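You operate a simulated robot arm through the tools that you are given. There is no shell and no other tool. Be economical: measure what you need, move in short steps, check, and stop when the job is done.

Carry out the task below with a simulated robot arm. There is one attempt and no reset: what you move stays moved.

Task
Put things in order on the top of the wrapping table. At the end: the clear cup (marked "Cup 1") from the top of the wrapping table is on the brown small box (marked "Lot 57"); the white tub from the top of the wrapping table is in the silver steel bowl; the beige tape roll (marked "THIN") from the top of the wrapping table stands where the white cherry jar stood; the grey small tin from the top of the wrapping table stands where the beige tape roll stood; the white cherry jar stands where the clear cup stood; whatever was shut is shut again. Leave all else as you found it, and nothing knocked over.
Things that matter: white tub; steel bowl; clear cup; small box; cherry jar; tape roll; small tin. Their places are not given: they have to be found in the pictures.

Only the result counts: the job must be done as asked and must still hold three seconds after the hand-in. Knocking over, shifting, dropping, spilling or breaking anything else fails it.

Robot
A 6-joint arm with a two-finger parallel gripper, fixed in place. Base frame: the origin is at the foot of the arm, x ahead of it, y to its left, z up; the work surface is at about z = 0.72. Readings come in m, rad, newtons and seconds.
With the tool pointing down near the work surface it reaches from about 0.22 to 0.62 m from the base axis. Its first joint turns from -1.152 to 1.152 rad. Payload 2.7 kg.
The TCP is the grasp point between the finger pads, 0.023 m short of the fingertips. In the tool frame z runs along the fingers and y along their closing line. Largest opening 0.094 m; finger width 0.038, thickness 0.01; the body of the gripper, 0.054 by 0.096 m, starts 0.039 m behind the TCP.
Orientation is that of the tool frame in the base frame, as [roll, pitch, yaw] about the fixed x, y, z axes, in that order (R = Rz(yaw) Ry(pitch) Rx(roll)). With the fingers straight down and closing along the base's y, the tool's x points along the base's -x, its y along +y and its z along -z.

Tools
- The arm moves only by the tool send_rows. Its argument "steps" is a list of rows, each an object (a shift or turn left out is 0, a gripper value left out holds the last) with "xyz": the shift along the base's x, y, z in cm, a list of three; "dr": the turn, a rotation vector about the base's x, y, z in rad, a list of three; "grip": the gripper command, from -1 (fully open) to 1 (shut), values between in proportion. In form: [{"xyz": [tx, ty, tz], "dr": [rx, ry, rz], "grip": grip}, ...]. A call has 1 to 10 rows; each row shifts and turns the commanded pose from where the row before left it. A row lasts 0.2 s, in which the tool goes at most 0.05 m and 0.15 rad; a call with a longer step from one row to the next is refused whole, and so is a gripper value outside its range. A pose out of reach is approached as far as the arm can. The call stops where the force on the tool passes 40 N (or 10 N more than at its start, if that is more) or the arm is blocked; 0.2 s more then pass. Each finger travels about 0.045 m/s and halts on what it meets, pressing with about 25 N; the grip force reading is that of the motor and also rises with nothing between the fingers. The clock runs only during rows and for 0.2 s after the last one: add rows that do not move to give the fingers time. The reply holds the time, the measured pose of the TCP, the force on the tool along the base axes, the opening and the grip force, in the units named above and with some noise.
- Cameras (640 x 400 px; columns grow to the right, rows downward): "scene" is fixed at [0.0842, -0.4561, 1.3839]; the picture's right is [0.57, -0.82, 0.00], its down [-0.62, -0.42, -0.67] and it looks along [0.55, 0.38, -0.75] (base axes); focal length 330 px, centre (320, 200). "wrist" rides on the gripper at [-0.039, 0, -0.044] in the tool frame; the picture's right is [0.00, -1.00, 0.00], its down [0.97, 0.00, -0.24] and it looks along [0.24, 0.00, 0.97] (tool axes); focal length 218 px, centre (320, 200).
- camera(camera): a new picture of that camera. It takes no simulated time.
- pixel_to_xyz(camera, pixels): for up to 12 pixels [column, row] of the newest picture of that camera ("zoom" is the newest enlarged one), the place [x, y, z] in the base frame of the surface seen there, good to about 0.002 m. It takes no simulated time.
- zoom(camera, box): a new picture of the part [left, top, right, bottom] of that camera's present view, enlarged. It takes no simulated time.
- sign_off(): hands the job in; it is judged then, once.

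Keep the steps short. Do not move on a guess: measure, check each grasp and each placing, and mend mistakes. In all there are 80 turns and 38 pictures (those below and enlarged ones count). Leave the gripper open and the arm clear of the work at the hand-in unless told otherwise, and finish with a single line.

The tools are called by a JSON object that holds its "fn" and its "kwargs". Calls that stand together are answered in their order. send_rows: Moves the arm, as the interface text tells. Its arguments: {"type":"object","properties":{"steps":{"type":"array","items":{"type":"object","properties":{"xyz":{"type":"array","items":{"type":"number"}},"dr":{"type":"array","items":{"type":"number"}},"grip":{"type":"number"}}}}},"required":["steps"]} The other tools are called the same way: camera (camera) takes a picture; pixel_to_xyz (camera, pixels) gives the place of the surface under pixels of a picture; zoom (camera, box) takes an enlarged picture of a part of a camera's view; sign_off () hands the job in.

At the start:

```text
t: 0.0
ee_pos: [0.3456, -0.1176, 1.0043]
ee_rot: [3.14, 0.0, -3.14]
ft_force: [-1.5, -0.5, -0.2]
finger_gap: 0.0939
grasp_force: 0.1
```

scene: 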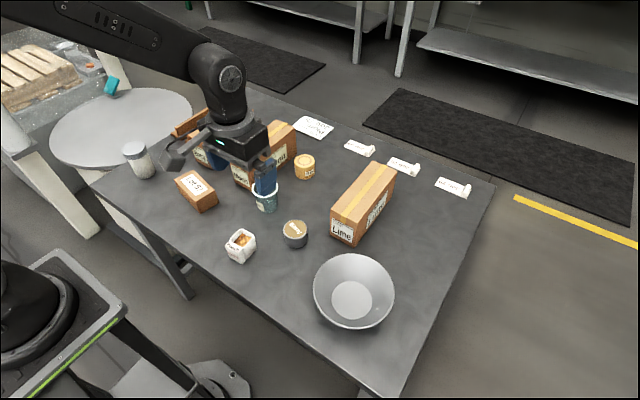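
wrist: 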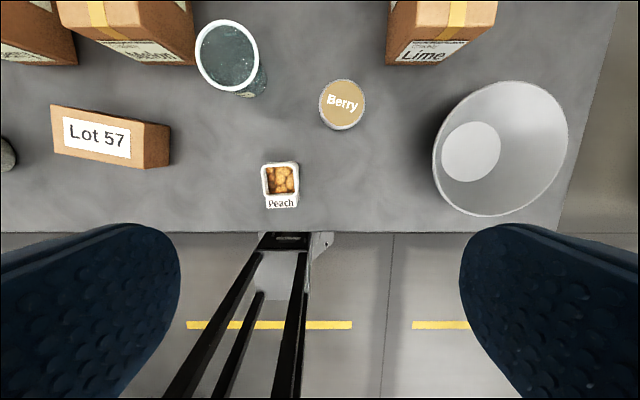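

I see a table with boxes, a cup, tubs and a bowl. I'll enlarge the scene's table area to identify each item.

{"fn": "zoom", "kwargs": {"camera": "scene", "box": [110, 90, 350, 270]}}

{"fn": "zoom", "kwargs": {"camera": "scene", "box": [280, 100, 500, 240]}}

```text
2.22 times, centred on (230, 180) of scene
```

zoom: 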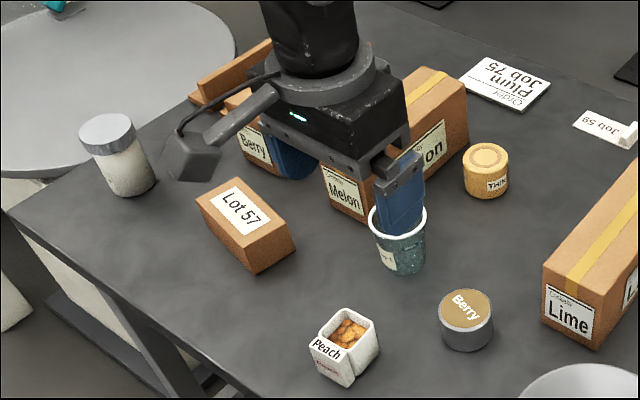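

```text
2.86 times, centred on (390, 170) of scene
```

zoom: 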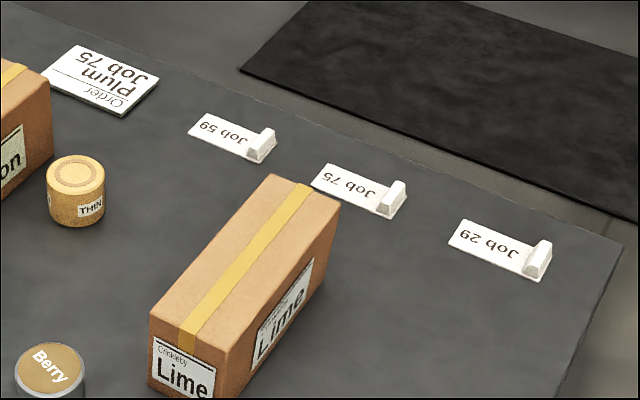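

I see the Peach tub (white), Berry tin (grey), THIN roll, Lot 57 box, the cup, and a jar with grey lid at far left; the arm hides some of it. I'll move the arm 20 cm to the left at the present height and look again.

{"fn": "send_rows", "kwargs": {"steps": [{"xyz": [-1, 4, 1]}, {"xyz": [-1, 4, 1]}, {"xyz": [-1, 4, 1]}, {"xyz": [-1, 4, 1]}, {"xyz": [-1, 4, 1]}, {}]}}

{"fn": "camera", "kwargs": {"camera": "scene"}}

{"fn": "camera", "kwargs": {"camera": "wrist"}}

```text
t: 1.4
ee_pos: [0.2944, 0.083, 1.0542]
ee_rot: [3.141, 0.0, -3.141]
ft_force: [0.1, -0.3, -0.2]
finger_gap: 0.0941
grasp_force: 0.0
```

```text
33 pictures are left
```

scene: 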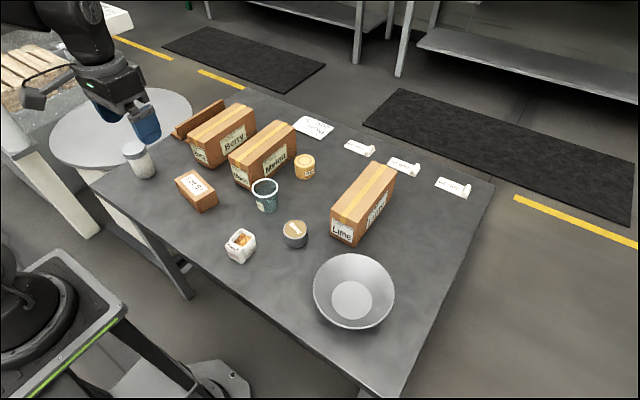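

```text
32 pictures are left
```

wrist: 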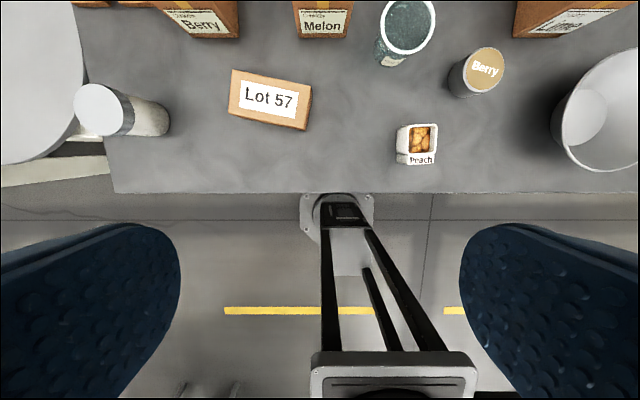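

The view is clear now. I'll enlarge the left part and the middle to measure the jar, box, cup, roll, tin and tub.

{"fn": "zoom", "kwargs": {"camera": "scene", "box": [100, 90, 260, 220]}}

{"fn": "zoom", "kwargs": {"camera": "scene", "box": [220, 140, 340, 270]}}

{"fn": "pixel_to_xyz", "kwargs": {"camera": "scene", "pixels": [[135, 149], [146, 172], [296, 226], [305, 160], [265, 185], [266, 200], [240, 236], [350, 300], [195, 183], [310, 173], [298, 240], [355, 258]]}}

```text
3.08 times, centred on (180, 155) of scene
```

zoom: 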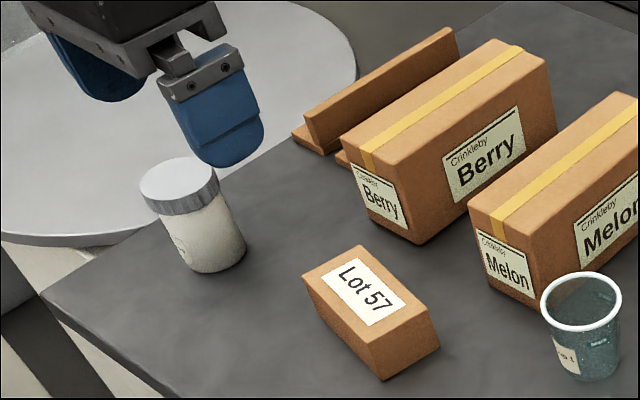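

```text
3.08 times, centred on (280, 205) of scene
```

zoom: 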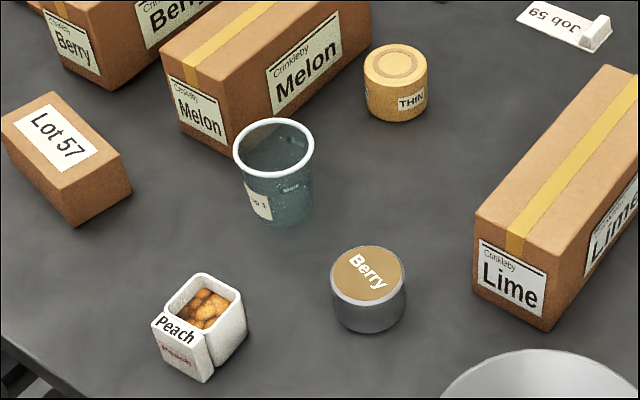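

```text
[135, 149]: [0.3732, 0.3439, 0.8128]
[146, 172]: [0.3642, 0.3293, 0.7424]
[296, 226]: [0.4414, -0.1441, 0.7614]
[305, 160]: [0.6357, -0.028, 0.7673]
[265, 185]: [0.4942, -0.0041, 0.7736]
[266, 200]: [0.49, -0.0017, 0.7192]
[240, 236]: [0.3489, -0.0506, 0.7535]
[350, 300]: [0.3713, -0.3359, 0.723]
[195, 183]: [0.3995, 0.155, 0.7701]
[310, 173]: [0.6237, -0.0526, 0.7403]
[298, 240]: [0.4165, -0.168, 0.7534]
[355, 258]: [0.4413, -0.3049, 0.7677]
```

Identified: jar white with grey lid (~0.37,0.335), cup (~0.49,-0.005), roll (~0.635,-0.03), tin (~0.43,-0.15), tub (~0.35,-0.05), bowl (~0.37,-0.336). I'll measure rims precisely in the zoomed image: roll, tin and tub/cup edges.

{"fn": "pixel_to_xyz", "kwargs": {"camera": "zoom", "pixels": [[368, 62], [425, 66], [397, 83], [395, 47], [335, 272], [404, 275], [366, 298], [370, 248], [236, 150], [312, 150], [274, 177], [274, 121]]}}

{"fn": "pixel_to_xyz", "kwargs": {"camera": "zoom", "pixels": [[155, 322], [203, 338], [244, 295], [202, 276], [184, 350], [200, 310], [160, 350], [225, 340], [275, 150], [255, 200], [300, 200], [280, 222]]}}

```text
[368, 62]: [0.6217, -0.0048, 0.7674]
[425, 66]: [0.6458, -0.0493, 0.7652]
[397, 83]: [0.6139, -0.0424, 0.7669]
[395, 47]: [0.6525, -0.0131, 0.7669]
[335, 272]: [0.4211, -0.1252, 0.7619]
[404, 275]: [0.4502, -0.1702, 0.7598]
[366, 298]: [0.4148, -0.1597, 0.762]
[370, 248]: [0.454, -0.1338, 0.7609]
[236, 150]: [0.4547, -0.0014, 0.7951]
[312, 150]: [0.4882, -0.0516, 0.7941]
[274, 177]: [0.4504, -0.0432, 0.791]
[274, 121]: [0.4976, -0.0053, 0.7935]
```

```text
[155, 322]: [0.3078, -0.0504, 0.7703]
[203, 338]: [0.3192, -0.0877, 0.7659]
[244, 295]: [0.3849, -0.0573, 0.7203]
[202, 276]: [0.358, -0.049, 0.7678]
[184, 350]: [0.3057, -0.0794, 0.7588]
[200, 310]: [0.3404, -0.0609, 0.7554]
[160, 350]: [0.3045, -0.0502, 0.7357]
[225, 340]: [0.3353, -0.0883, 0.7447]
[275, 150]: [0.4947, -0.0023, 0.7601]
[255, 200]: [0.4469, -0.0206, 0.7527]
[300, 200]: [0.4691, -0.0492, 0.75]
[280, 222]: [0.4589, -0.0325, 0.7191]
```

Roll centre ≈(0.6335,-0.0275), Ø0.052, top 0.767; tin centre ≈(0.435,-0.147), Ø0.055, top 0.762; cup centre ≈(0.473,-0.025), Ø0.061, top 0.795. Next I measure the jar and box Lot 57 in a closer zoom.

{"fn": "zoom", "kwargs": {"camera": "scene", "box": [110, 130, 238, 210]}}

```text
5.00 times, centred on (174, 170) of scene
```

zoom: 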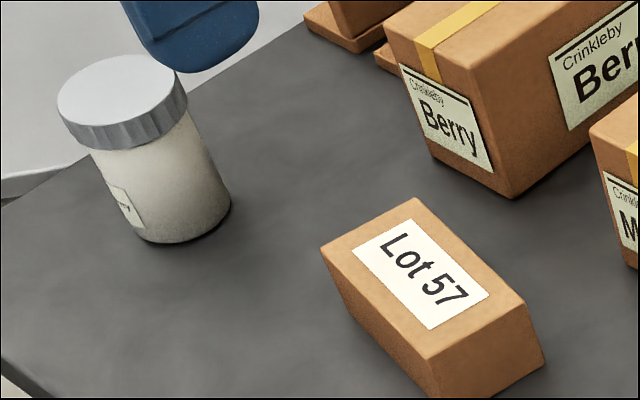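

{"fn": "pixel_to_xyz", "kwargs": {"camera": "zoom", "pixels": [[62, 98], [177, 80], [125, 120], [110, 60], [95, 165], [205, 145], [140, 238], [228, 205], [150, 160], [190, 240]]}}

{"fn": "pixel_to_xyz", "kwargs": {"camera": "zoom", "pixels": [[325, 250], [416, 201], [525, 303], [428, 354], [425, 275], [540, 365], [440, 380]]}}

```text
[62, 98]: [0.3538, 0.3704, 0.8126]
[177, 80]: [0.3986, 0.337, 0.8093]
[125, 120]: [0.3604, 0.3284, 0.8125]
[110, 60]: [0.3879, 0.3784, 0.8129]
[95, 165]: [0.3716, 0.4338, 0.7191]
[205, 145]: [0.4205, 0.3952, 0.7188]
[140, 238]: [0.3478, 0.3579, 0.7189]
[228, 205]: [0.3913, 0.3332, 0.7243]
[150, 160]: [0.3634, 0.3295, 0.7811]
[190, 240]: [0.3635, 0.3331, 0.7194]
```

```text
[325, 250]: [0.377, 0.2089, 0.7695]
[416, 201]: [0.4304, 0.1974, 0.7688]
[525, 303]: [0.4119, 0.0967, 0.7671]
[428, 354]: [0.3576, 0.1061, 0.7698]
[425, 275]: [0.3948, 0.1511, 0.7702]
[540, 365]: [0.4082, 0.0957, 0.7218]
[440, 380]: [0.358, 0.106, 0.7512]
```

Jar centre ≈(0.375,0.3535), lid Ø0.058, top 0.813. Lot 57 top centre ≈(0.394,0.152), z 0.7695. Now I move above the cup at a height of 0.90 and look with the wrist camera.

{"fn": "send_rows", "kwargs": {"steps": [{"xyz": [3, -1.8, -2]}, {"xyz": [3, -1.8, -2]}, {"xyz": [3, -1.8, -2]}, {"xyz": [3, -1.8, -2]}, {"xyz": [3, -1.8, -2]}, {"xyz": [2.86, -1.8, -2]}, {"xyz": [0, 0, -3.4]}, {}]}}

{"fn": "camera", "kwargs": {"camera": "wrist"}}

{"fn": "pixel_to_xyz", "kwargs": {"camera": "scene", "pixels": [[230, 173], [248, 186], [252, 170], [297, 150]]}}

```text
t: 3.2
ee_pos: [0.4755, -0.0249, 0.8979]
ee_rot: [3.14, 0.0, -3.141]
ft_force: [-0.5, -0.6, -0.4]
finger_gap: 0.0942
grasp_force: 0.1
```

```text
28 pictures are left
```

wrist: 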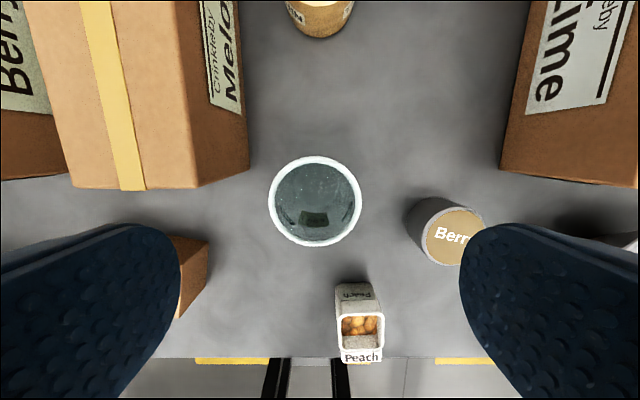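

```text
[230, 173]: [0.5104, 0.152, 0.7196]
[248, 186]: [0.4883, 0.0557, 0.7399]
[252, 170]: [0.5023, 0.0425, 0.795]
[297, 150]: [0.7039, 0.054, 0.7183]
```

Cup rim seen at pixels 268–361 × 156–246; Melon's corner is up-left with room. I'll refine the cup rim and corner positions.

{"fn": "pixel_to_xyz", "kwargs": {"camera": "wrist", "pixels": [[271, 200], [358, 200], [314, 159], [314, 243], [315, 215], [200, 186], [248, 168], [337, 318], [381, 318], [343, 350], [381, 355], [360, 340]]}}

```text
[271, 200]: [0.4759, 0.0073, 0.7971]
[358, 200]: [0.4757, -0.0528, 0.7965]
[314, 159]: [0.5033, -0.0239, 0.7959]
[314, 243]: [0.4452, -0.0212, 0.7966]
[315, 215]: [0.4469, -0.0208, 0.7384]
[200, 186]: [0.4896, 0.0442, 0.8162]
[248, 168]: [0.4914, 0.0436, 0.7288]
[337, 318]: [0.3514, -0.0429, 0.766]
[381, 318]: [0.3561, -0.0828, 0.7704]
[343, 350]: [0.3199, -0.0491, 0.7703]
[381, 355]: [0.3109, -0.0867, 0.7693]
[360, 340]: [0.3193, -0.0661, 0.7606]
```

Cup centre refined (0.4745,-0.023). I'll narrow the gripper to ~0.076 and descend to z≈0.768, then check.

{"fn": "send_rows", "kwargs": {"steps": [{"xyz": [-0.1, 0.2, 0], "grip": -0.6}, {"xyz": [0, 0, -3]}, {"xyz": [0, 0, -3]}, {"xyz": [0, 0, -3]}, {"xyz": [0, 0, -2]}, {"xyz": [0, 0, -2]}, {}]}}

```text
t: 4.8
ee_pos: [0.4751, -0.0218, 0.7711]
ee_rot: [-3.141, 0.0, -3.141]
ft_force: [0.0, -0.6, 0.1]
finger_gap: 0.0753
grasp_force: 0.0
```

Clear descent, no contact. Now I close the fingers on the cup.

{"fn": "send_rows", "kwargs": {"steps": [{"xyz": [0, 0, -0.2], "grip": 1}, {}, {}, {}, {}]}}

```text
t: 6.0
ee_pos: [0.4765, -0.022, 0.7702]
ee_rot: [3.141, 0.002, -3.141]
ft_force: [-0.1, -0.2, 6.8]
finger_gap: 0.0561
grasp_force: 25.1
```

Holding at 0.056 gap. I lift slowly.

{"fn": "send_rows", "kwargs": {"steps": [{"xyz": [0, 0, 1]}, {"xyz": [0, 0, 2]}, {"xyz": [0, 0, 3]}, {"xyz": [0, 0, 3]}, {"xyz": [0, 0, 3]}, {}]}}

{"fn": "camera", "kwargs": {"camera": "scene"}}

```text
t: 7.4
ee_pos: [0.4748, -0.0239, 0.8884]
ee_rot: [-3.141, 0.0, -3.141]
ft_force: [1.1, -0.1, -0.4]
finger_gap: 0.0
grasp_force: 25.6
```

```text
27 pictures are left
```

scene: 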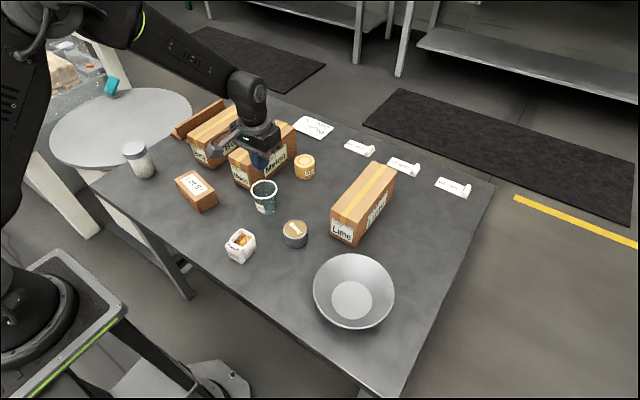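

The fingers slipped off: gap is 0 and the cup remains at (265,195), still upright. I take a closer look before retrying.

{"fn": "zoom", "kwargs": {"camera": "scene", "box": [220, 150, 316, 220]}}

{"fn": "camera", "kwargs": {"camera": "wrist"}}

```text
5.71 times, centred on (268, 185) of scene
```

zoom: 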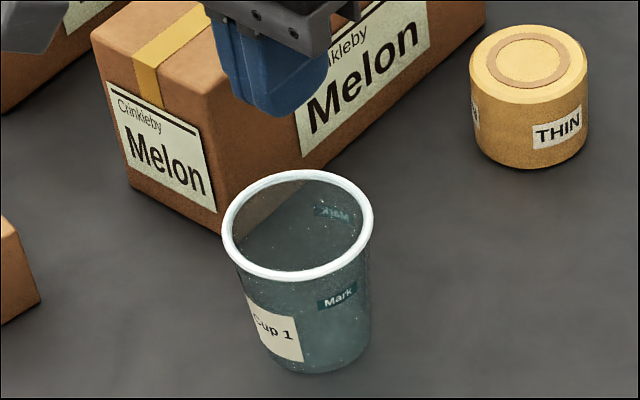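

```text
25 pictures are left
```

wrist: 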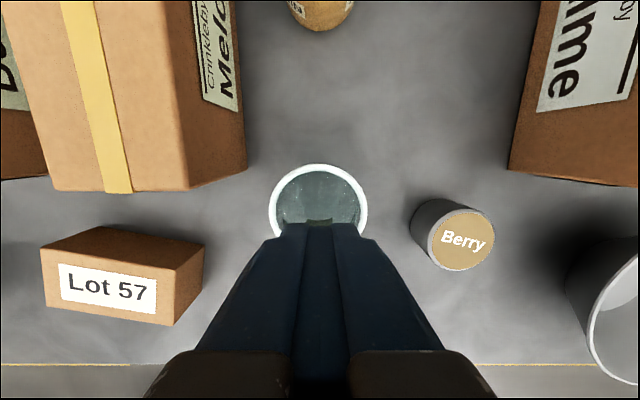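

The cup stands upright, empty, tapered with a lip. I'll re-measure its rim, and check that it hasn't shifted, before a lower and gentler retry.

{"fn": "pixel_to_xyz", "kwargs": {"camera": "wrist", "pixels": [[272, 212], [366, 212], [318, 167]]}}

{"fn": "pixel_to_xyz", "kwargs": {"camera": "zoom", "pixels": [[225, 222], [371, 222], [298, 275], [298, 174], [250, 300], [366, 330], [300, 368], [245, 255], [275, 366]]}}

```text
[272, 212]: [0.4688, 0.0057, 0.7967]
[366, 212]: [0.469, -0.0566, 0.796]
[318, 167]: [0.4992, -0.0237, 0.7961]
```

```text
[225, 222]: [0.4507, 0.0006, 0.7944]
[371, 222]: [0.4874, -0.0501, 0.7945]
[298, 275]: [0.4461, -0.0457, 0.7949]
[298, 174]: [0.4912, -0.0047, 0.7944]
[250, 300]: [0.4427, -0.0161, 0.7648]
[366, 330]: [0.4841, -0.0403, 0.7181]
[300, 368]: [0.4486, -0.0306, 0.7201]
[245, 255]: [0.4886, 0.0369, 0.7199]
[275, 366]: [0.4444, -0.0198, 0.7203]
```

The cup shifted about 5 mm toward the base: centre now ≈(0.469,-0.0255). I re-open above and descend lower (z≈0.763), centred.

{"fn": "send_rows", "kwargs": {"steps": [{"xyz": [-0.6, -0.2, 0], "grip": -0.6}, {}, {}, {}, {"xyz": [0, 0, -3]}, {"xyz": [0, 0, -3]}, {"xyz": [0, 0, -3]}, {"xyz": [0, 0, -2]}, {"xyz": [0, 0, -1.5]}, {}]}}

```text
t: 9.6
ee_pos: [0.4679, -0.0263, 0.7641]
ee_rot: [-3.141, 0.0, -3.141]
ft_force: [0.2, 0.5, 0.0]
finger_gap: 0.075
grasp_force: 0.1
```

Good, no contact. Closing and lifting by only 3 mm to see whether it holds.

{"fn": "send_rows", "kwargs": {"steps": [{"grip": 1}, {}, {}, {}]}}

{"fn": "send_rows", "kwargs": {"steps": [{"xyz": [0, 0, 0.15]}, {"xyz": [0, 0, 0.15]}, {"xyz": [0, 0, 0.2]}, {}]}}

{"fn": "zoom", "kwargs": {"camera": "scene", "box": [220, 150, 316, 220]}}

```text
t: 10.6
ee_pos: [0.4684, -0.0256, 0.7643]
ee_rot: [3.141, 0.0, 3.14]
ft_force: [-0.5, 0.6, 0.9]
finger_gap: 0.0545
grasp_force: 25.1
```

```text
t: 11.6
ee_pos: [0.468, -0.0258, 0.769]
ee_rot: [3.14, 0.0, 3.141]
ft_force: [-0.1, -0.8, -0.1]
finger_gap: 0.0546
grasp_force: 25.2
```

```text
5.71 times, centred on (268, 185) of scene
```

zoom: 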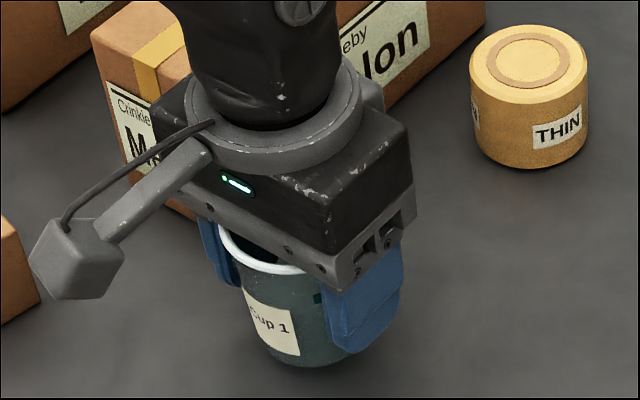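

The gap holds at 0.0546 while raised 5 mm with no opposing force: held. I continue lifting gently.

{"fn": "send_rows", "kwargs": {"steps": [{"xyz": [0, 0, 0.5]}, {"xyz": [0, 0, 1]}, {"xyz": [0, 0, 1.2]}, {"xyz": [0, 0, 1.5]}, {"xyz": [0, 0, 1.5]}, {"xyz": [0, 0, 1.5]}, {"xyz": [0, 0, 1.5]}, {"xyz": [0, 0, 1]}, {"xyz": [0, 0, 0.5]}, {}]}}

```text
t: 13.8
ee_pos: [0.4679, -0.0268, 0.8702]
ee_rot: [3.141, 0.0, 3.141]
ft_force: [-0.3, 0.8, -0.3]
finger_gap: 0.0545
grasp_force: 24.9
```

Cup held at 0.0545. Now I carry it to above Lot 57 (0.394,0.152).

{"fn": "send_rows", "kwargs": {"steps": [{"xyz": [-0.3, 0.8, 0]}, {"xyz": [-0.8, 1.9, 0]}, {"xyz": [-1, 2.4, 0]}, {"xyz": [-1, 2.4, 0]}, {"xyz": [-1, 2.4, 0]}, {"xyz": [-1, 2.4, 0]}, {"xyz": [-1, 2.4, 0]}, {"xyz": [-0.8, 1.9, 0]}, {"xyz": [-0.5, 1.2, 0]}, {}]}}

{"fn": "camera", "kwargs": {"camera": "scene"}}

```text
t: 16.0
ee_pos: [0.3941, 0.1534, 0.8673]
ee_rot: [3.141, 0.0, 3.141]
ft_force: [0.2, -0.1, 0.5]
finger_gap: 0.0546
grasp_force: 25.0
```

```text
23 pictures are left
```

scene: 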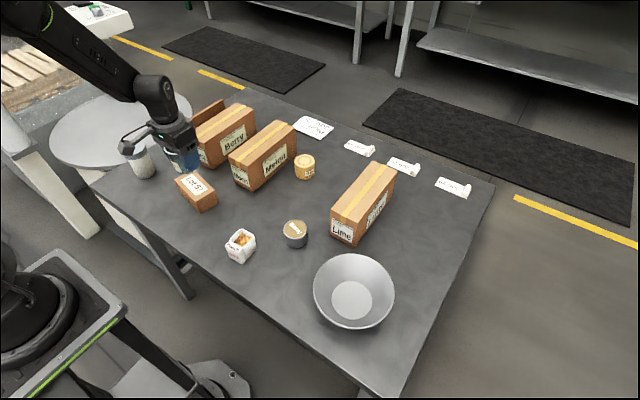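

In place above the box. I lower to just above the expected contact (TCP z≈0.815), then in small steps.

{"fn": "send_rows", "kwargs": {"steps": [{"xyz": [0, 0, -1]}, {"xyz": [0, 0, -1.5]}, {"xyz": [0, 0, -1.5]}, {"xyz": [0, 0, -0.7]}, {"xyz": [0, 0, -0.2]}, {}]}}

{"fn": "zoom", "kwargs": {"camera": "scene", "box": [150, 130, 246, 220]}}

```text
t: 17.4
ee_pos: [0.3936, 0.1533, 0.8203]
ee_rot: [-3.142, 0.001, -3.141]
ft_force: [0.0, -0.3, -0.8]
finger_gap: 0.0545
grasp_force: 25.2
```

```text
4.44 times, centred on (198, 175) of scene
```

zoom: 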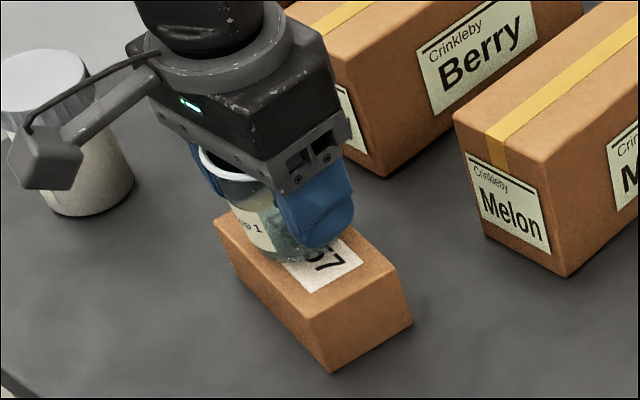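

The cup hovers over the middle of the box. Lowering in fine steps.

{"fn": "send_rows", "kwargs": {"steps": [{"xyz": [0, 0, -0.2]}, {"xyz": [0, 0, -0.2]}, {"xyz": [0, 0, -0.15]}, {}]}}

```text
t: 18.4
ee_pos: [0.3945, 0.1512, 0.8155]
ee_rot: [3.141, 0.001, -3.141]
ft_force: [-0.5, 1.0, -0.4]
finger_gap: 0.0544
grasp_force: 24.7
```

{"fn": "send_rows", "kwargs": {"steps": [{"xyz": [0, 0, -0.1]}, {"xyz": [0, 0, -0.1]}, {}]}}

```text
t: 19.2
ee_pos: [0.3933, 0.1517, 0.8138]
ee_rot: [-3.141, -0.001, 3.141]
ft_force: [-0.2, -1.9, 5.3]
finger_gap: 0.0544
grasp_force: 25.1
```

Contact felt (5 N up at z 0.8138). I release and rise straight up.

{"fn": "send_rows", "kwargs": {"steps": [{"grip": -0.6}, {}, {}, {"xyz": [0, 0, 2]}, {"xyz": [0, 0, 3]}, {"xyz": [0, 0, 3]}, {"xyz": [0, 0, 3]}, {}]}}

{"fn": "zoom", "kwargs": {"camera": "scene", "box": [110, 130, 238, 210]}}

```text
t: 21.0
ee_pos: [0.394, 0.1519, 0.9244]
ee_rot: [-3.139, 0.001, -3.14]
ft_force: [-0.2, -0.8, 1.3]
finger_gap: 0.0752
grasp_force: 0.1
```

```text
5.00 times, centred on (174, 170) of scene
```

zoom: 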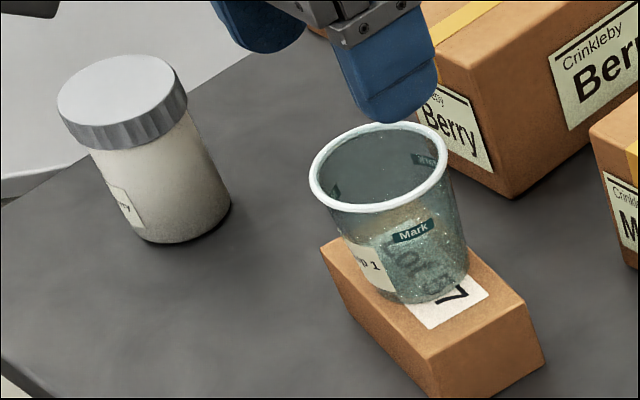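

Cup stands well on the box. Next the jar: I measure its lid's lower edge, body, and the nearby round stool height.

{"fn": "pixel_to_xyz", "kwargs": {"camera": "zoom", "pixels": [[125, 130], [125, 142], [128, 152], [128, 162], [130, 200], [98, 180], [205, 170], [30, 120], [200, 60], [70, 130], [183, 105]]}}

```text
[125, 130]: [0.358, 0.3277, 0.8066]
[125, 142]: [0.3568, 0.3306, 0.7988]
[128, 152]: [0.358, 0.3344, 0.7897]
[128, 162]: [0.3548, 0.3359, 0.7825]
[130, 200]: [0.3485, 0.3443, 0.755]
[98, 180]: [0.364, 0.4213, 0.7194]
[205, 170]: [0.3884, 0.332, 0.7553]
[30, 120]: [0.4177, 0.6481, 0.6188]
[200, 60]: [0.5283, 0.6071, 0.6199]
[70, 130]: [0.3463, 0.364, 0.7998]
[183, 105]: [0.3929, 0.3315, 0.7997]
```

Lid spans 0.793–0.813; I'll grip the body at TCP z≈0.777. Moving above the jar.

{"fn": "send_rows", "kwargs": {"steps": [{"xyz": [-0.3, 4, 0], "grip": -0.8}, {"xyz": [-0.4, 4, 0]}, {"xyz": [-0.4, 4, 0]}, {"xyz": [-0.4, 4, 0]}, {"xyz": [-0.4, 4.1, 0]}, {}]}}

{"fn": "camera", "kwargs": {"camera": "wrist"}}

```text
t: 22.4
ee_pos: [0.3735, 0.3508, 0.9242]
ee_rot: [-3.141, 0.0, -3.141]
ft_force: [0.4, 0.3, -0.1]
finger_gap: 0.0844
grasp_force: 0.1
```

```text
20 pictures are left
```

wrist: 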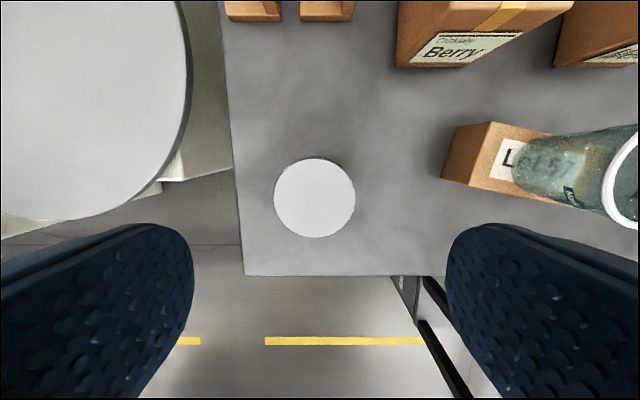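

{"fn": "pixel_to_xyz", "kwargs": {"camera": "wrist", "pixels": [[276, 198], [352, 198], [314, 160], [314, 234], [314, 198]]}}

```text
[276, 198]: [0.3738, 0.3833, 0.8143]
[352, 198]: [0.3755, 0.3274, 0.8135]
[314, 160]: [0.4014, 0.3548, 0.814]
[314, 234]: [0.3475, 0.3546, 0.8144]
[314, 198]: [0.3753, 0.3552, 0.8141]
```

Jar centre (0.3745,0.355). I descend to z 0.777 and close.

{"fn": "send_rows", "kwargs": {"steps": [{"xyz": [0.05, 0.35, 0]}, {"xyz": [0, 0, -3.5]}, {"xyz": [0, 0, -3.5]}, {"xyz": [0, 0, -3.5]}, {"xyz": [0, 0, -2.5]}, {"xyz": [0, 0, -1.7]}, {}]}}

{"fn": "send_rows", "kwargs": {"steps": [{"grip": 1}, {}, {}, {}, {}]}}

```text
t: 24.0
ee_pos: [0.3744, 0.3593, 0.7766]
ee_rot: [-3.141, 0.001, 3.141]
ft_force: [0.1, -0.4, -0.5]
finger_gap: 0.0844
grasp_force: 0.1
```

```text
t: 25.2
ee_pos: [0.375, 0.3587, 0.7775]
ee_rot: [3.142, 0.001, -3.141]
ft_force: [-0.4, -1.8, 1.4]
finger_gap: 0.0577
grasp_force: 25.6
```

Gap 0.0577 – holding. I lift gently.

{"fn": "send_rows", "kwargs": {"steps": [{"xyz": [0, 0, 0.3]}, {"xyz": [0, 0, 0.5]}, {"xyz": [0, 0, 1]}, {"xyz": [0, 0, 1.5]}, {"xyz": [0, 0, 2]}, {"xyz": [0, 0, 2]}, {"xyz": [0, 0, 2]}, {"xyz": [0, 0, 2]}, {"xyz": [0, 0, 1]}, {}]}}

{"fn": "zoom", "kwargs": {"camera": "scene", "box": [80, 80, 240, 180]}}

```text
t: 27.4
ee_pos: [0.3761, 0.3584, 0.9018]
ee_rot: [-3.142, 0.0, 3.141]
ft_force: [0.0, 0.3, -2.1]
finger_gap: 0.0579
grasp_force: 25.4
```

```text
4.00 times, centred on (160, 130) of scene
```

zoom: 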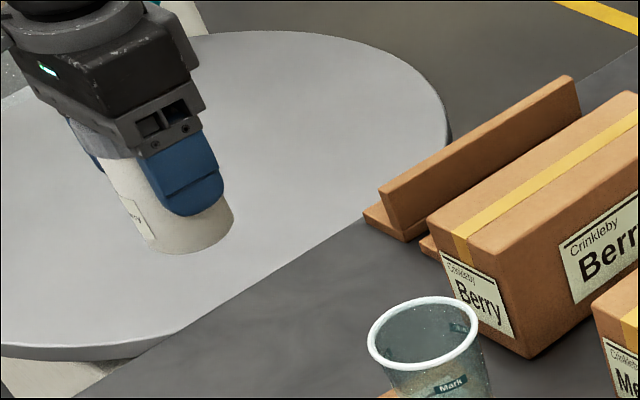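

Jar held upright. I raise 4.5 cm more to clear the cup and carry it toward the cup's former place (0.4745,-0.0235).

{"fn": "send_rows", "kwargs": {"steps": [{"xyz": [0, 0, 1.5]}, {"xyz": [0, 0, 1.5]}, {"xyz": [0, 0, 1.5]}, {"xyz": [0.5, -2, 0]}, {"xyz": [0.8, -3.2, 0]}, {"xyz": [0.9, -3.6, 0]}, {"xyz": [0.9, -3.6, 0]}, {"xyz": [0.9, -3.6, 0]}, {"xyz": [0.9, -3.6, 0]}, {"xyz": [0.9, -3.6, 0]}]}}

{"fn": "send_rows", "kwargs": {"steps": [{"xyz": [0.9, -3.6, 0]}, {"xyz": [0.9, -3.6, 0]}, {"xyz": [0.9, -3.6, 0]}, {"xyz": [0.8, -2.5, 0]}, {"xyz": [0.4, -1.5, 0]}, {}, {}]}}

```text
t: 29.6
ee_pos: [0.4339, 0.1219, 0.9449]
ee_rot: [-3.141, -0.001, 3.14]
ft_force: [-0.8, -0.2, -1.4]
finger_gap: 0.058
grasp_force: 25.1
```

```text
t: 31.2
ee_pos: [0.4729, -0.0225, 0.9442]
ee_rot: [-3.14, -0.001, -3.142]
ft_force: [0.4, -0.4, -0.5]
finger_gap: 0.058
grasp_force: 24.9
```

Above the spot. I lower most of the way (to ≈0.785).

{"fn": "send_rows", "kwargs": {"steps": [{"xyz": [0.1, -0.05, -1.5]}, {"xyz": [0, 0, -3]}, {"xyz": [0, 0, -3]}, {"xyz": [0, 0, -3]}, {"xyz": [0, 0, -3]}, {"xyz": [0, 0, -1.5]}, {"xyz": [0, 0, -0.8]}, {}]}}

{"fn": "send_rows", "kwargs": {"steps": [{"xyz": [0, 0, -0.2]}, {"xyz": [0, 0, -0.2]}, {"xyz": [0, 0, -0.1]}, {}]}}

```text
t: 33.0
ee_pos: [0.4747, -0.0238, 0.7888]
ee_rot: [3.14, 0.0, -3.141]
ft_force: [-0.4, -0.7, -1.8]
finger_gap: 0.0577
grasp_force: 25.2
```

```text
t: 34.0
ee_pos: [0.474, -0.0239, 0.7826]
ee_rot: [-3.141, -0.001, -3.141]
ft_force: [0.5, -1.0, -0.8]
finger_gap: 0.0579
grasp_force: 24.1
```

Not touching yet (expected at ≈0.7775). Continuing in fine steps.

{"fn": "send_rows", "kwargs": {"steps": [{"xyz": [0, 0, -0.2]}, {"xyz": [0, 0, -0.1]}, {"xyz": [0, 0, -0.1]}, {}]}}

```text
t: 35.0
ee_pos: [0.4716, -0.0243, 0.7775]
ee_rot: [-3.141, 0.001, -3.141]
ft_force: [1.0, -0.2, -1.7]
finger_gap: 0.0579
grasp_force: 25.3
```

{"fn": "send_rows", "kwargs": {"steps": [{"xyz": [0, 0, -0.1]}, {"xyz": [0, 0, -0.1]}, {}]}}

```text
t: 35.8
ee_pos: [0.4721, -0.023, 0.7767]
ee_rot: [3.141, 0.0, -3.141]
ft_force: [-0.7, -0.1, 0.9]
finger_gap: 0.058
grasp_force: 25.7
```

{"fn": "send_rows", "kwargs": {"steps": [{"xyz": [0, 0, -0.1]}, {}]}}

```text
t: 36.4
ee_pos: [0.4745, -0.0244, 0.7755]
ee_rot: [-3.141, 0.001, -3.141]
ft_force: [-3.6, 0.3, 11.9]
finger_gap: 0.058
grasp_force: 24.9
```

Firm contact (12 N). I back off 1 mm, release to 0.075 and rise.

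{"fn": "send_rows", "kwargs": {"steps": [{"xyz": [0, 0, 0.1]}, {"grip": -0.6}, {}, {}, {"xyz": [0, 0, 2]}, {"xyz": [0, 0, 4]}, {"xyz": [0, 0, 4]}, {"xyz": [0, 0, 4]}, {}]}}

{"fn": "camera", "kwargs": {"camera": "wrist"}}

```text
t: 38.4
ee_pos: [0.4752, -0.0222, 0.917]
ee_rot: [-3.142, -0.003, 3.14]
ft_force: [-0.2, -1.0, 0.4]
finger_gap: 0.0749
grasp_force: 0.0
```

```text
18 pictures are left
```

wrist: 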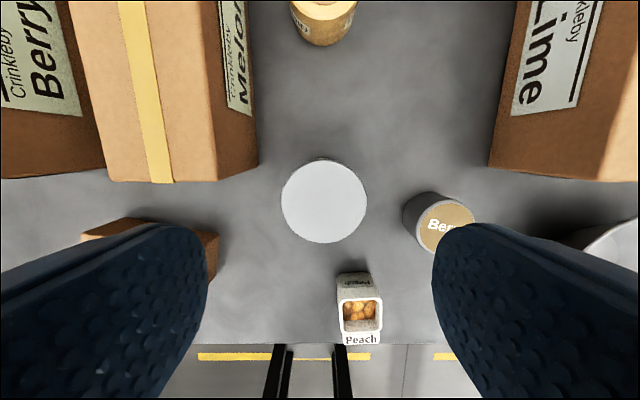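

{"fn": "pixel_to_xyz", "kwargs": {"camera": "wrist", "pixels": [[284, 200], [364, 200], [324, 161], [324, 239], [340, 300], [382, 300], [345, 335], [381, 336], [255, 165], [492, 165], [361, 272], [362, 315]]}}

```text
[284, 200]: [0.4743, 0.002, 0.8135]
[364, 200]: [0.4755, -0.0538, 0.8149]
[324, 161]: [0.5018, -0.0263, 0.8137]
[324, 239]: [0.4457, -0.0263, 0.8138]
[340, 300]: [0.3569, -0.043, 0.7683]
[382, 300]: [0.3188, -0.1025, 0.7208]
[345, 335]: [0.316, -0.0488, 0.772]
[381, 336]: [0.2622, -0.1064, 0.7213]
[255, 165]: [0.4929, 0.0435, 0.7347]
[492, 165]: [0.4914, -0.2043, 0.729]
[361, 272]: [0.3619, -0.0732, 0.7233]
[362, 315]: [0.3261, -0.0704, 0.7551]
```

Jar stands at (0.474,-0.026), within 3 mm of the cup's old place. Next the tape roll: I move forward to above it and see whether the arm reaches (0.6335,-0.0275).

{"fn": "send_rows", "kwargs": {"steps": [{"xyz": [3.5, -0.1, 0]}, {"xyz": [3.5, -0.1, 0]}, {"xyz": [3.5, -0.1, 0]}, {"xyz": [3, -0.1, 0]}, {"xyz": [2.35, -0.1, 0]}, {"xyz": [0, 0, -3.5]}, {"xyz": [0, 0, -3.5]}, {}]}}

{"fn": "camera", "kwargs": {"camera": "wrist"}}

```text
t: 40.2
ee_pos: [0.6327, -0.0274, 0.8478]
ee_rot: [3.14, -0.001, 3.141]
ft_force: [0.2, 1.1, 0.7]
finger_gap: 0.0752
grasp_force: 0.0
```

```text
17 pictures are left
```

wrist: 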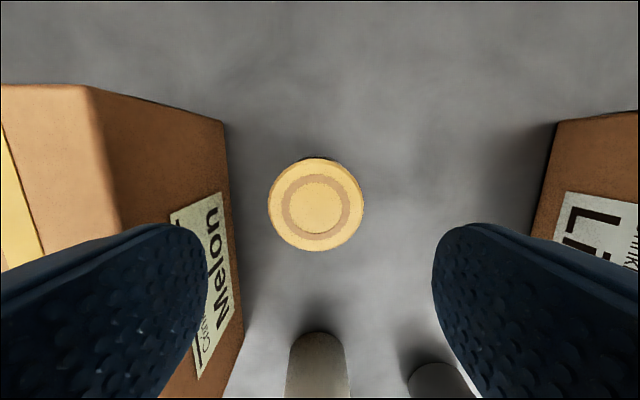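

{"fn": "pixel_to_xyz", "kwargs": {"camera": "wrist", "pixels": [[271, 204], [361, 204], [316, 161], [316, 248], [222, 130], [236, 250], [240, 330]]}}

```text
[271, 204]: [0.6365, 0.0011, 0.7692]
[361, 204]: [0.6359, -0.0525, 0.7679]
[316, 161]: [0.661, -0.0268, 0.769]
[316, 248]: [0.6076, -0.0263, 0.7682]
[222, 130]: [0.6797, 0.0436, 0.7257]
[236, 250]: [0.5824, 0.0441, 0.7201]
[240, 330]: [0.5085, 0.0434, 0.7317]
```

Roll centre (0.6345,-0.0262), 4 cm of free space on each side. I descend to z≈0.746, watching the reach.

{"fn": "send_rows", "kwargs": {"steps": [{"xyz": [0.15, 0.1, -2]}, {"xyz": [0, 0, -2.5]}, {"xyz": [0, 0, -2.5]}, {"xyz": [0, 0, -2]}, {"xyz": [0, 0, -1.2]}, {}]}}

```text
t: 41.6
ee_pos: [0.63, -0.0256, 0.7451]
ee_rot: [-3.14, 0.0, 3.139]
ft_force: [-0.1, -0.2, 0.0]
finger_gap: 0.0753
grasp_force: 0.1
out of reach, approached as far as the arm can: row 5
```

4 mm short in x, still well within the finger width. Closing.

{"fn": "send_rows", "kwargs": {"steps": [{"grip": 1}, {}, {}, {}, {}]}}

{"fn": "send_rows", "kwargs": {"steps": [{"xyz": [0, 0, 0.5]}, {"xyz": [0, 0, 1]}, {"xyz": [0, 0, 2]}, {"xyz": [0, 0, 2]}, {"xyz": [0, 0, 2]}, {"xyz": [0, 0, 2]}, {"xyz": [0, 0, 2]}, {"xyz": [-1, 0, 2]}, {"xyz": [-2, 0, 2]}, {}]}}

```text
t: 42.8
ee_pos: [0.6296, -0.0262, 0.7469]
ee_rot: [-3.14, 0.001, 3.141]
ft_force: [0.5, -0.5, -0.7]
finger_gap: 0.0577
grasp_force: 25.4
```

```text
t: 45.0
ee_pos: [0.5985, -0.0285, 0.9003]
ee_rot: [3.14, 0.001, -3.141]
ft_force: [0.2, 0.1, -1.3]
finger_gap: 0.057
grasp_force: 24.9
```

Roll held (gap 0.057); its centre is 4.7 mm ahead of the TCP in x. I carry it, high, to the jar's old place: TCP target (0.370,0.355).

{"fn": "send_rows", "kwargs": {"steps": [{"xyz": [-1, 1.7, 1.5]}, {"xyz": [-1.7, 2.9, 1.5]}, {"xyz": [-2, 3.4, 0]}, {"xyz": [-2, 3.4, 0]}, {"xyz": [-2, 3.4, 0]}, {"xyz": [-2, 3.4, 0]}, {"xyz": [-2, 3.4, 0]}, {"xyz": [-2, 3.4, 0]}, {"xyz": [-2, 3.4, 0]}, {"xyz": [-2, 3.4, 0]}]}}

{"fn": "send_rows", "kwargs": {"steps": [{"xyz": [-2, 3.4, 0]}, {"xyz": [-1.5, 2, 0]}, {"xyz": [-0.65, 0.5, 0]}, {}, {}]}}

```text
t: 47.2
ee_pos: [0.4109, 0.2891, 0.9242]
ee_rot: [-3.142, 0.0, 3.141]
ft_force: [0.1, 0.2, -1.4]
finger_gap: 0.0574
grasp_force: 25.5
```

```text
t: 48.4
ee_pos: [0.3689, 0.3498, 0.9287]
ee_rot: [3.141, -0.001, 3.141]
ft_force: [-0.7, 0.1, -1.5]
finger_gap: 0.0571
grasp_force: 25.3
```

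I correct +4.5 mm in y and lower to ≈0.755.

{"fn": "send_rows", "kwargs": {"steps": [{"xyz": [0.1, 0.45, -1.5]}, {"xyz": [0, 0, -3]}, {"xyz": [0, 0, -3]}, {"xyz": [0, 0, -3]}, {"xyz": [0, 0, -3]}, {"xyz": [0, 0, -2.5]}, {"xyz": [0, 0, -1]}, {}]}}

{"fn": "send_rows", "kwargs": {"steps": [{"xyz": [0, 0, -0.3]}, {"xyz": [0, 0, -0.2]}, {}]}}

```text
t: 50.2
ee_pos: [0.3726, 0.3521, 0.7605]
ee_rot: [3.141, -0.002, -3.141]
ft_force: [0.1, 0.1, -0.9]
finger_gap: 0.0572
grasp_force: 25.0
```

```text
t: 51.0
ee_pos: [0.3709, 0.3534, 0.7558]
ee_rot: [3.142, 0.001, -3.14]
ft_force: [0.9, -0.3, -1.5]
finger_gap: 0.0573
grasp_force: 24.8
```

{"fn": "send_rows", "kwargs": {"steps": [{"xyz": [0, 0.1, -0.3]}, {"xyz": [0, 0, -0.3]}, {"xyz": [0, 0, -0.1]}, {}]}}

{"fn": "send_rows", "kwargs": {"steps": [{"xyz": [0, 0, -0.1]}, {"xyz": [0, 0, -0.1]}, {}]}}

```text
t: 52.0
ee_pos: [0.3716, 0.3546, 0.7472]
ee_rot: [-3.141, 0.0, -3.142]
ft_force: [-0.2, -0.8, -1.7]
finger_gap: 0.0572
grasp_force: 24.4
```

```text
t: 52.8
ee_pos: [0.3711, 0.3554, 0.746]
ee_rot: [3.141, 0.0, -3.141]
ft_force: [-0.3, -1.5, 3.3]
finger_gap: 0.0574
grasp_force: 25.7
```

Contact (3 N) at z 0.746. Releasing and rising.

{"fn": "send_rows", "kwargs": {"steps": [{"grip": -0.6}, {}, {}, {"xyz": [0, 0, 2]}, {"xyz": [0, 0, 4]}, {"xyz": [0, 0, 4]}, {"xyz": [0, 0, 4]}, {"xyz": [0, 0, 3]}, {}]}}

{"fn": "camera", "kwargs": {"camera": "wrist"}}

```text
t: 54.8
ee_pos: [0.3691, 0.3549, 0.9154]
ee_rot: [-3.141, 0.0, 3.141]
ft_force: [-0.9, -0.4, -0.5]
finger_gap: 0.0753
grasp_force: 0.0
```

```text
16 pictures are left
```

wrist: 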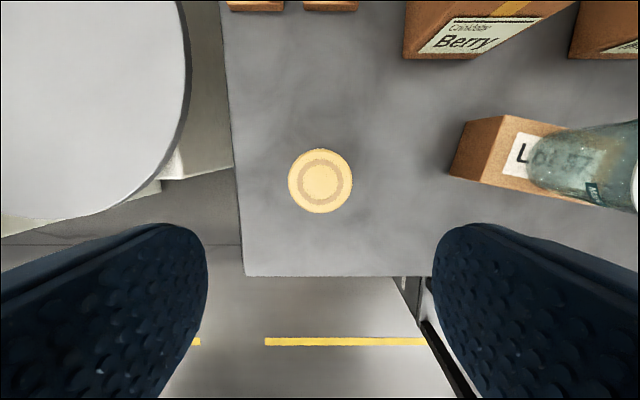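

Roll is standing. I check its centre and then travel (raised) toward the tin.

{"fn": "pixel_to_xyz", "kwargs": {"camera": "wrist", "pixels": [[291, 181], [350, 181], [320, 152], [320, 211]]}}

{"fn": "send_rows", "kwargs": {"steps": [{"xyz": [0.3, -2.5, 2]}, {"xyz": [0.5, -4, 0]}, {"xyz": [0.5, -4, 0]}, {"xyz": [0.5, -4, 0]}, {"xyz": [0.5, -4, 0]}, {"xyz": [0.5, -4, 0]}, {"xyz": [0.5, -4, 0]}, {"xyz": [0.5, -4, 0]}, {"xyz": [0.5, -4, 0]}, {"xyz": [0.5, -4, 0]}]}}

{"fn": "send_rows", "kwargs": {"steps": [{"xyz": [0.5, -4, 0]}, {"xyz": [0.5, -4, 0]}, {"xyz": [0.5, -3.5, 0]}, {"xyz": [0.3, -0.2, -3]}, {}]}}

{"fn": "camera", "kwargs": {"camera": "wrist"}}

```text
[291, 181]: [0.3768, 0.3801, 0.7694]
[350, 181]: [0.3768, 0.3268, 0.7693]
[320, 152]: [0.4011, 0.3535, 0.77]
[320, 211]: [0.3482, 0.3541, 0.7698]
```

```text
t: 57.0
ee_pos: [0.4208, -0.0303, 0.9354]
ee_rot: [3.141, 0.0, -3.141]
ft_force: [-0.7, 0.0, -0.2]
finger_gap: 0.0753
grasp_force: 0.0
```

```text
t: 58.2
ee_pos: [0.4386, -0.1474, 0.9036]
ee_rot: [3.141, 0.001, -3.141]
ft_force: [-0.6, -0.1, -0.3]
finger_gap: 0.0753
grasp_force: 0.0
```

```text
15 pictures are left
```

wrist: 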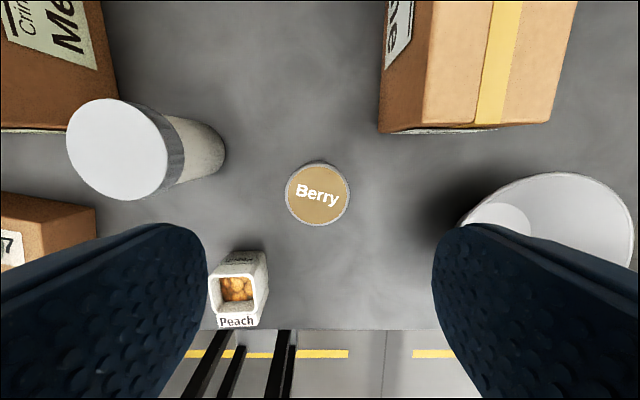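

Roll centre (0.375,0.354): matches. Now measure the tin (317,193), and the tub outline too.

{"fn": "pixel_to_xyz", "kwargs": {"camera": "wrist", "pixels": [[288, 193], [347, 193], [318, 165], [318, 222], [212, 270], [262, 270], [220, 312], [255, 312], [268, 265], [240, 252], [462, 210]]}}

```text
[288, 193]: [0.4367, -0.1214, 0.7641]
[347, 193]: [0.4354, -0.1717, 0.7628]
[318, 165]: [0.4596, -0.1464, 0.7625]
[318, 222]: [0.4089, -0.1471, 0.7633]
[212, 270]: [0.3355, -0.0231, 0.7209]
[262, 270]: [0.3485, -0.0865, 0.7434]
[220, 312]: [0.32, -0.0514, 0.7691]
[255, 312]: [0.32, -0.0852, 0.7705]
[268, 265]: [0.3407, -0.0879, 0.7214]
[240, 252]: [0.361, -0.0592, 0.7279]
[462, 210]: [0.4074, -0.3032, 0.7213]
```

Tin centre (0.435,-0.1466). I grip it with the TCP 4–5 mm behind its centre (x 0.430) because of the reach limit at the target. Descending to 0.747.

{"fn": "send_rows", "kwargs": {"steps": [{"xyz": [-0.75, 0.1, -2]}, {"xyz": [0, 0, -3.5]}, {"xyz": [0, 0, -3.5]}, {"xyz": [0, 0, -3]}, {"xyz": [0, 0, -2.3]}, {"xyz": [0, 0, -1.3]}, {}]}}

{"fn": "send_rows", "kwargs": {"steps": [{"grip": 1}, {}, {}, {}, {}]}}

```text
t: 59.8
ee_pos: [0.4305, -0.1477, 0.7499]
ee_rot: [-3.141, 0.0, -3.14]
ft_force: [0.0, -0.5, 0.2]
finger_gap: 0.0754
grasp_force: 0.0
```

```text
t: 61.0
ee_pos: [0.4298, -0.1469, 0.749]
ee_rot: [-3.141, -0.002, 3.141]
ft_force: [0.3, -0.1, 0.3]
finger_gap: 0.0568
grasp_force: 24.8
```

Held at 0.0568. Lift gently to ≈0.90.

{"fn": "send_rows", "kwargs": {"steps": [{"xyz": [0, 0, 0.4]}, {"xyz": [0, 0, 0.8]}, {"xyz": [0, 0, 1.5]}, {"xyz": [0, 0, 2]}, {"xyz": [0, 0, 2.5]}, {"xyz": [0, 0, 2.5]}, {"xyz": [0, 0, 2.5]}, {"xyz": [0, 0, 2]}, {"xyz": [0, 0, 0.8]}, {}]}}

{"fn": "send_rows", "kwargs": {"steps": [{"xyz": [1.5, 0.9, 0]}, {"xyz": [2.5, 1.5, 0]}, {"xyz": [3, 1.8, 0]}, {"xyz": [3, 1.8, 0]}, {"xyz": [3, 1.8, 0]}, {"xyz": [3, 1.8, 0]}, {"xyz": [2.5, 1.5, 0]}, {"xyz": [1.3, 0.9, 0]}, {}]}}

```text
t: 63.2
ee_pos: [0.4311, -0.1483, 0.9005]
ee_rot: [3.141, 0.0, -3.141]
ft_force: [-0.7, -0.1, -0.8]
finger_gap: 0.0568
grasp_force: 25.3
```

```text
t: 65.2
ee_pos: [0.6271, -0.0251, 0.8995]
ee_rot: [3.141, -0.002, -3.141]
ft_force: [0.0, -0.2, -1.1]
finger_gap: 0.0569
grasp_force: 25.3
```

Above the roll's old place. Lowering to ≈0.757.

{"fn": "send_rows", "kwargs": {"steps": [{"xyz": [0.1, 0, -1.5]}, {"xyz": [0, 0, -3]}, {"xyz": [0, 0, -3]}, {"xyz": [0, 0, -3]}, {"xyz": [0, 0, -2.2]}, {"xyz": [0, 0, -1.3]}, {}]}}

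{"fn": "send_rows", "kwargs": {"steps": [{"xyz": [0, 0, -0.3]}, {"xyz": [0, 0, -0.2]}, {"xyz": [0, 0, -0.1]}, {}]}}

```text
t: 66.8
ee_pos: [0.6288, -0.0264, 0.7593]
ee_rot: [3.141, 0.0, -3.141]
ft_force: [-0.4, 1.7, -1.4]
finger_gap: 0.0567
grasp_force: 24.9
```

```text
t: 67.8
ee_pos: [0.6295, -0.025, 0.7536]
ee_rot: [-3.141, -0.001, -3.141]
ft_force: [0.0, 0.8, -1.1]
finger_gap: 0.0571
grasp_force: 25.5
```

{"fn": "send_rows", "kwargs": {"steps": [{"xyz": [0, 0, -0.2]}, {"xyz": [0, 0, -0.1]}, {"xyz": [0, 0, -0.1]}, {}]}}

{"fn": "send_rows", "kwargs": {"steps": [{"xyz": [0, 0, -0.1]}, {}]}}

```text
t: 68.8
ee_pos: [0.6304, -0.0255, 0.75]
ee_rot: [-3.141, 0.0, 3.141]
ft_force: [-0.4, 0.3, -0.9]
finger_gap: 0.0568
grasp_force: 25.2
```

```text
t: 69.4
ee_pos: [0.6293, -0.0254, 0.7498]
ee_rot: [-3.141, 0.001, 3.14]
ft_force: [0.4, 0.2, -0.5]
finger_gap: 0.0567
grasp_force: 24.9
```

{"fn": "send_rows", "kwargs": {"steps": [{"xyz": [0, 0, -0.1]}, {}]}}

{"fn": "send_rows", "kwargs": {"steps": [{"xyz": [0, 0, -0.05]}, {}]}}

```text
t: 70.0
ee_pos: [0.63, -0.0262, 0.7495]
ee_rot: [3.142, 0.001, 3.141]
ft_force: [-0.2, 0.1, 2.6]
finger_gap: 0.0571
grasp_force: 25.3
```

```text
t: 70.6
ee_pos: [0.63, -0.0275, 0.749]
ee_rot: [3.14, 0.002, 3.141]
ft_force: [1.7, 2.7, 6.3]
finger_gap: 0.0568
grasp_force: 25.0
```

Contact (6 N) at the same height as gripped. Release, rise, and look.

{"fn": "send_rows", "kwargs": {"steps": [{"grip": -0.6}, {}, {}, {"xyz": [0, 0, 2]}, {"xyz": [0, 0, 4]}, {"xyz": [0, 0, 4]}, {"xyz": [0, 0, 4]}, {"xyz": [-2, 0, 1]}, {}]}}

{"fn": "camera", "kwargs": {"camera": "wrist"}}

```text
t: 72.6
ee_pos: [0.6101, -0.0252, 0.8968]
ee_rot: [-3.14, -0.001, -3.14]
ft_force: [0.6, 0.2, 0.1]
finger_gap: 0.0755
grasp_force: 0.0
```

```text
14 pictures are left
```

wrist: 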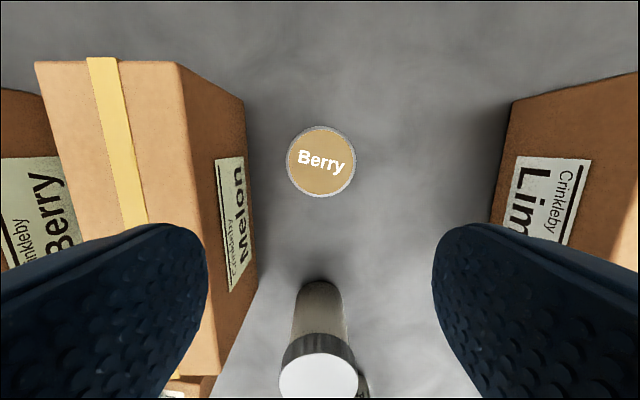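

Tin stands there. I check it and travel to above the tub (~0.335,-0.068).

{"fn": "pixel_to_xyz", "kwargs": {"camera": "wrist", "pixels": [[289, 162], [354, 162], [321, 130], [321, 195]]}}

{"fn": "send_rows", "kwargs": {"steps": [{"xyz": [-3.5, -0.5, 0]}, {"xyz": [-3.5, -0.5, 0]}, {"xyz": [-3.5, -0.5, 0]}, {"xyz": [-3.5, -0.5, 0]}, {"xyz": [-3.5, -0.5, 0]}, {"xyz": [-3.5, -0.5, 0]}, {"xyz": [-3.5, -0.6, 0]}, {"xyz": [-3, -0.6, 0]}, {}]}}

{"fn": "camera", "kwargs": {"camera": "wrist"}}

{"fn": "camera", "kwargs": {"camera": "scene"}}

```text
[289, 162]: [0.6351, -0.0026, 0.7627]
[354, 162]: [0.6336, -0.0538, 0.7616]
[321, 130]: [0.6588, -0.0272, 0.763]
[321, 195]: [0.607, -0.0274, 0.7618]
```

```text
t: 74.6
ee_pos: [0.3337, -0.0691, 0.899]
ee_rot: [3.141, -0.001, -3.141]
ft_force: [0.3, 0.0, 0.3]
finger_gap: 0.0753
grasp_force: 0.1
```

```text
13 pictures are left
```

wrist: 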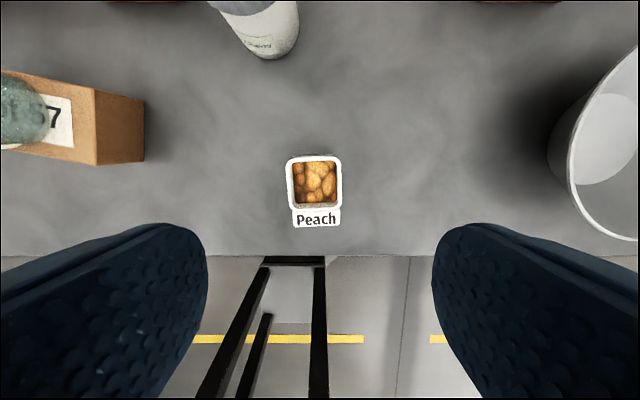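

```text
12 pictures are left
```

scene: 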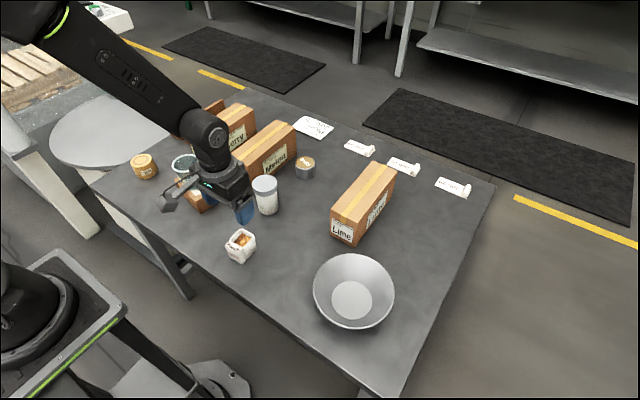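

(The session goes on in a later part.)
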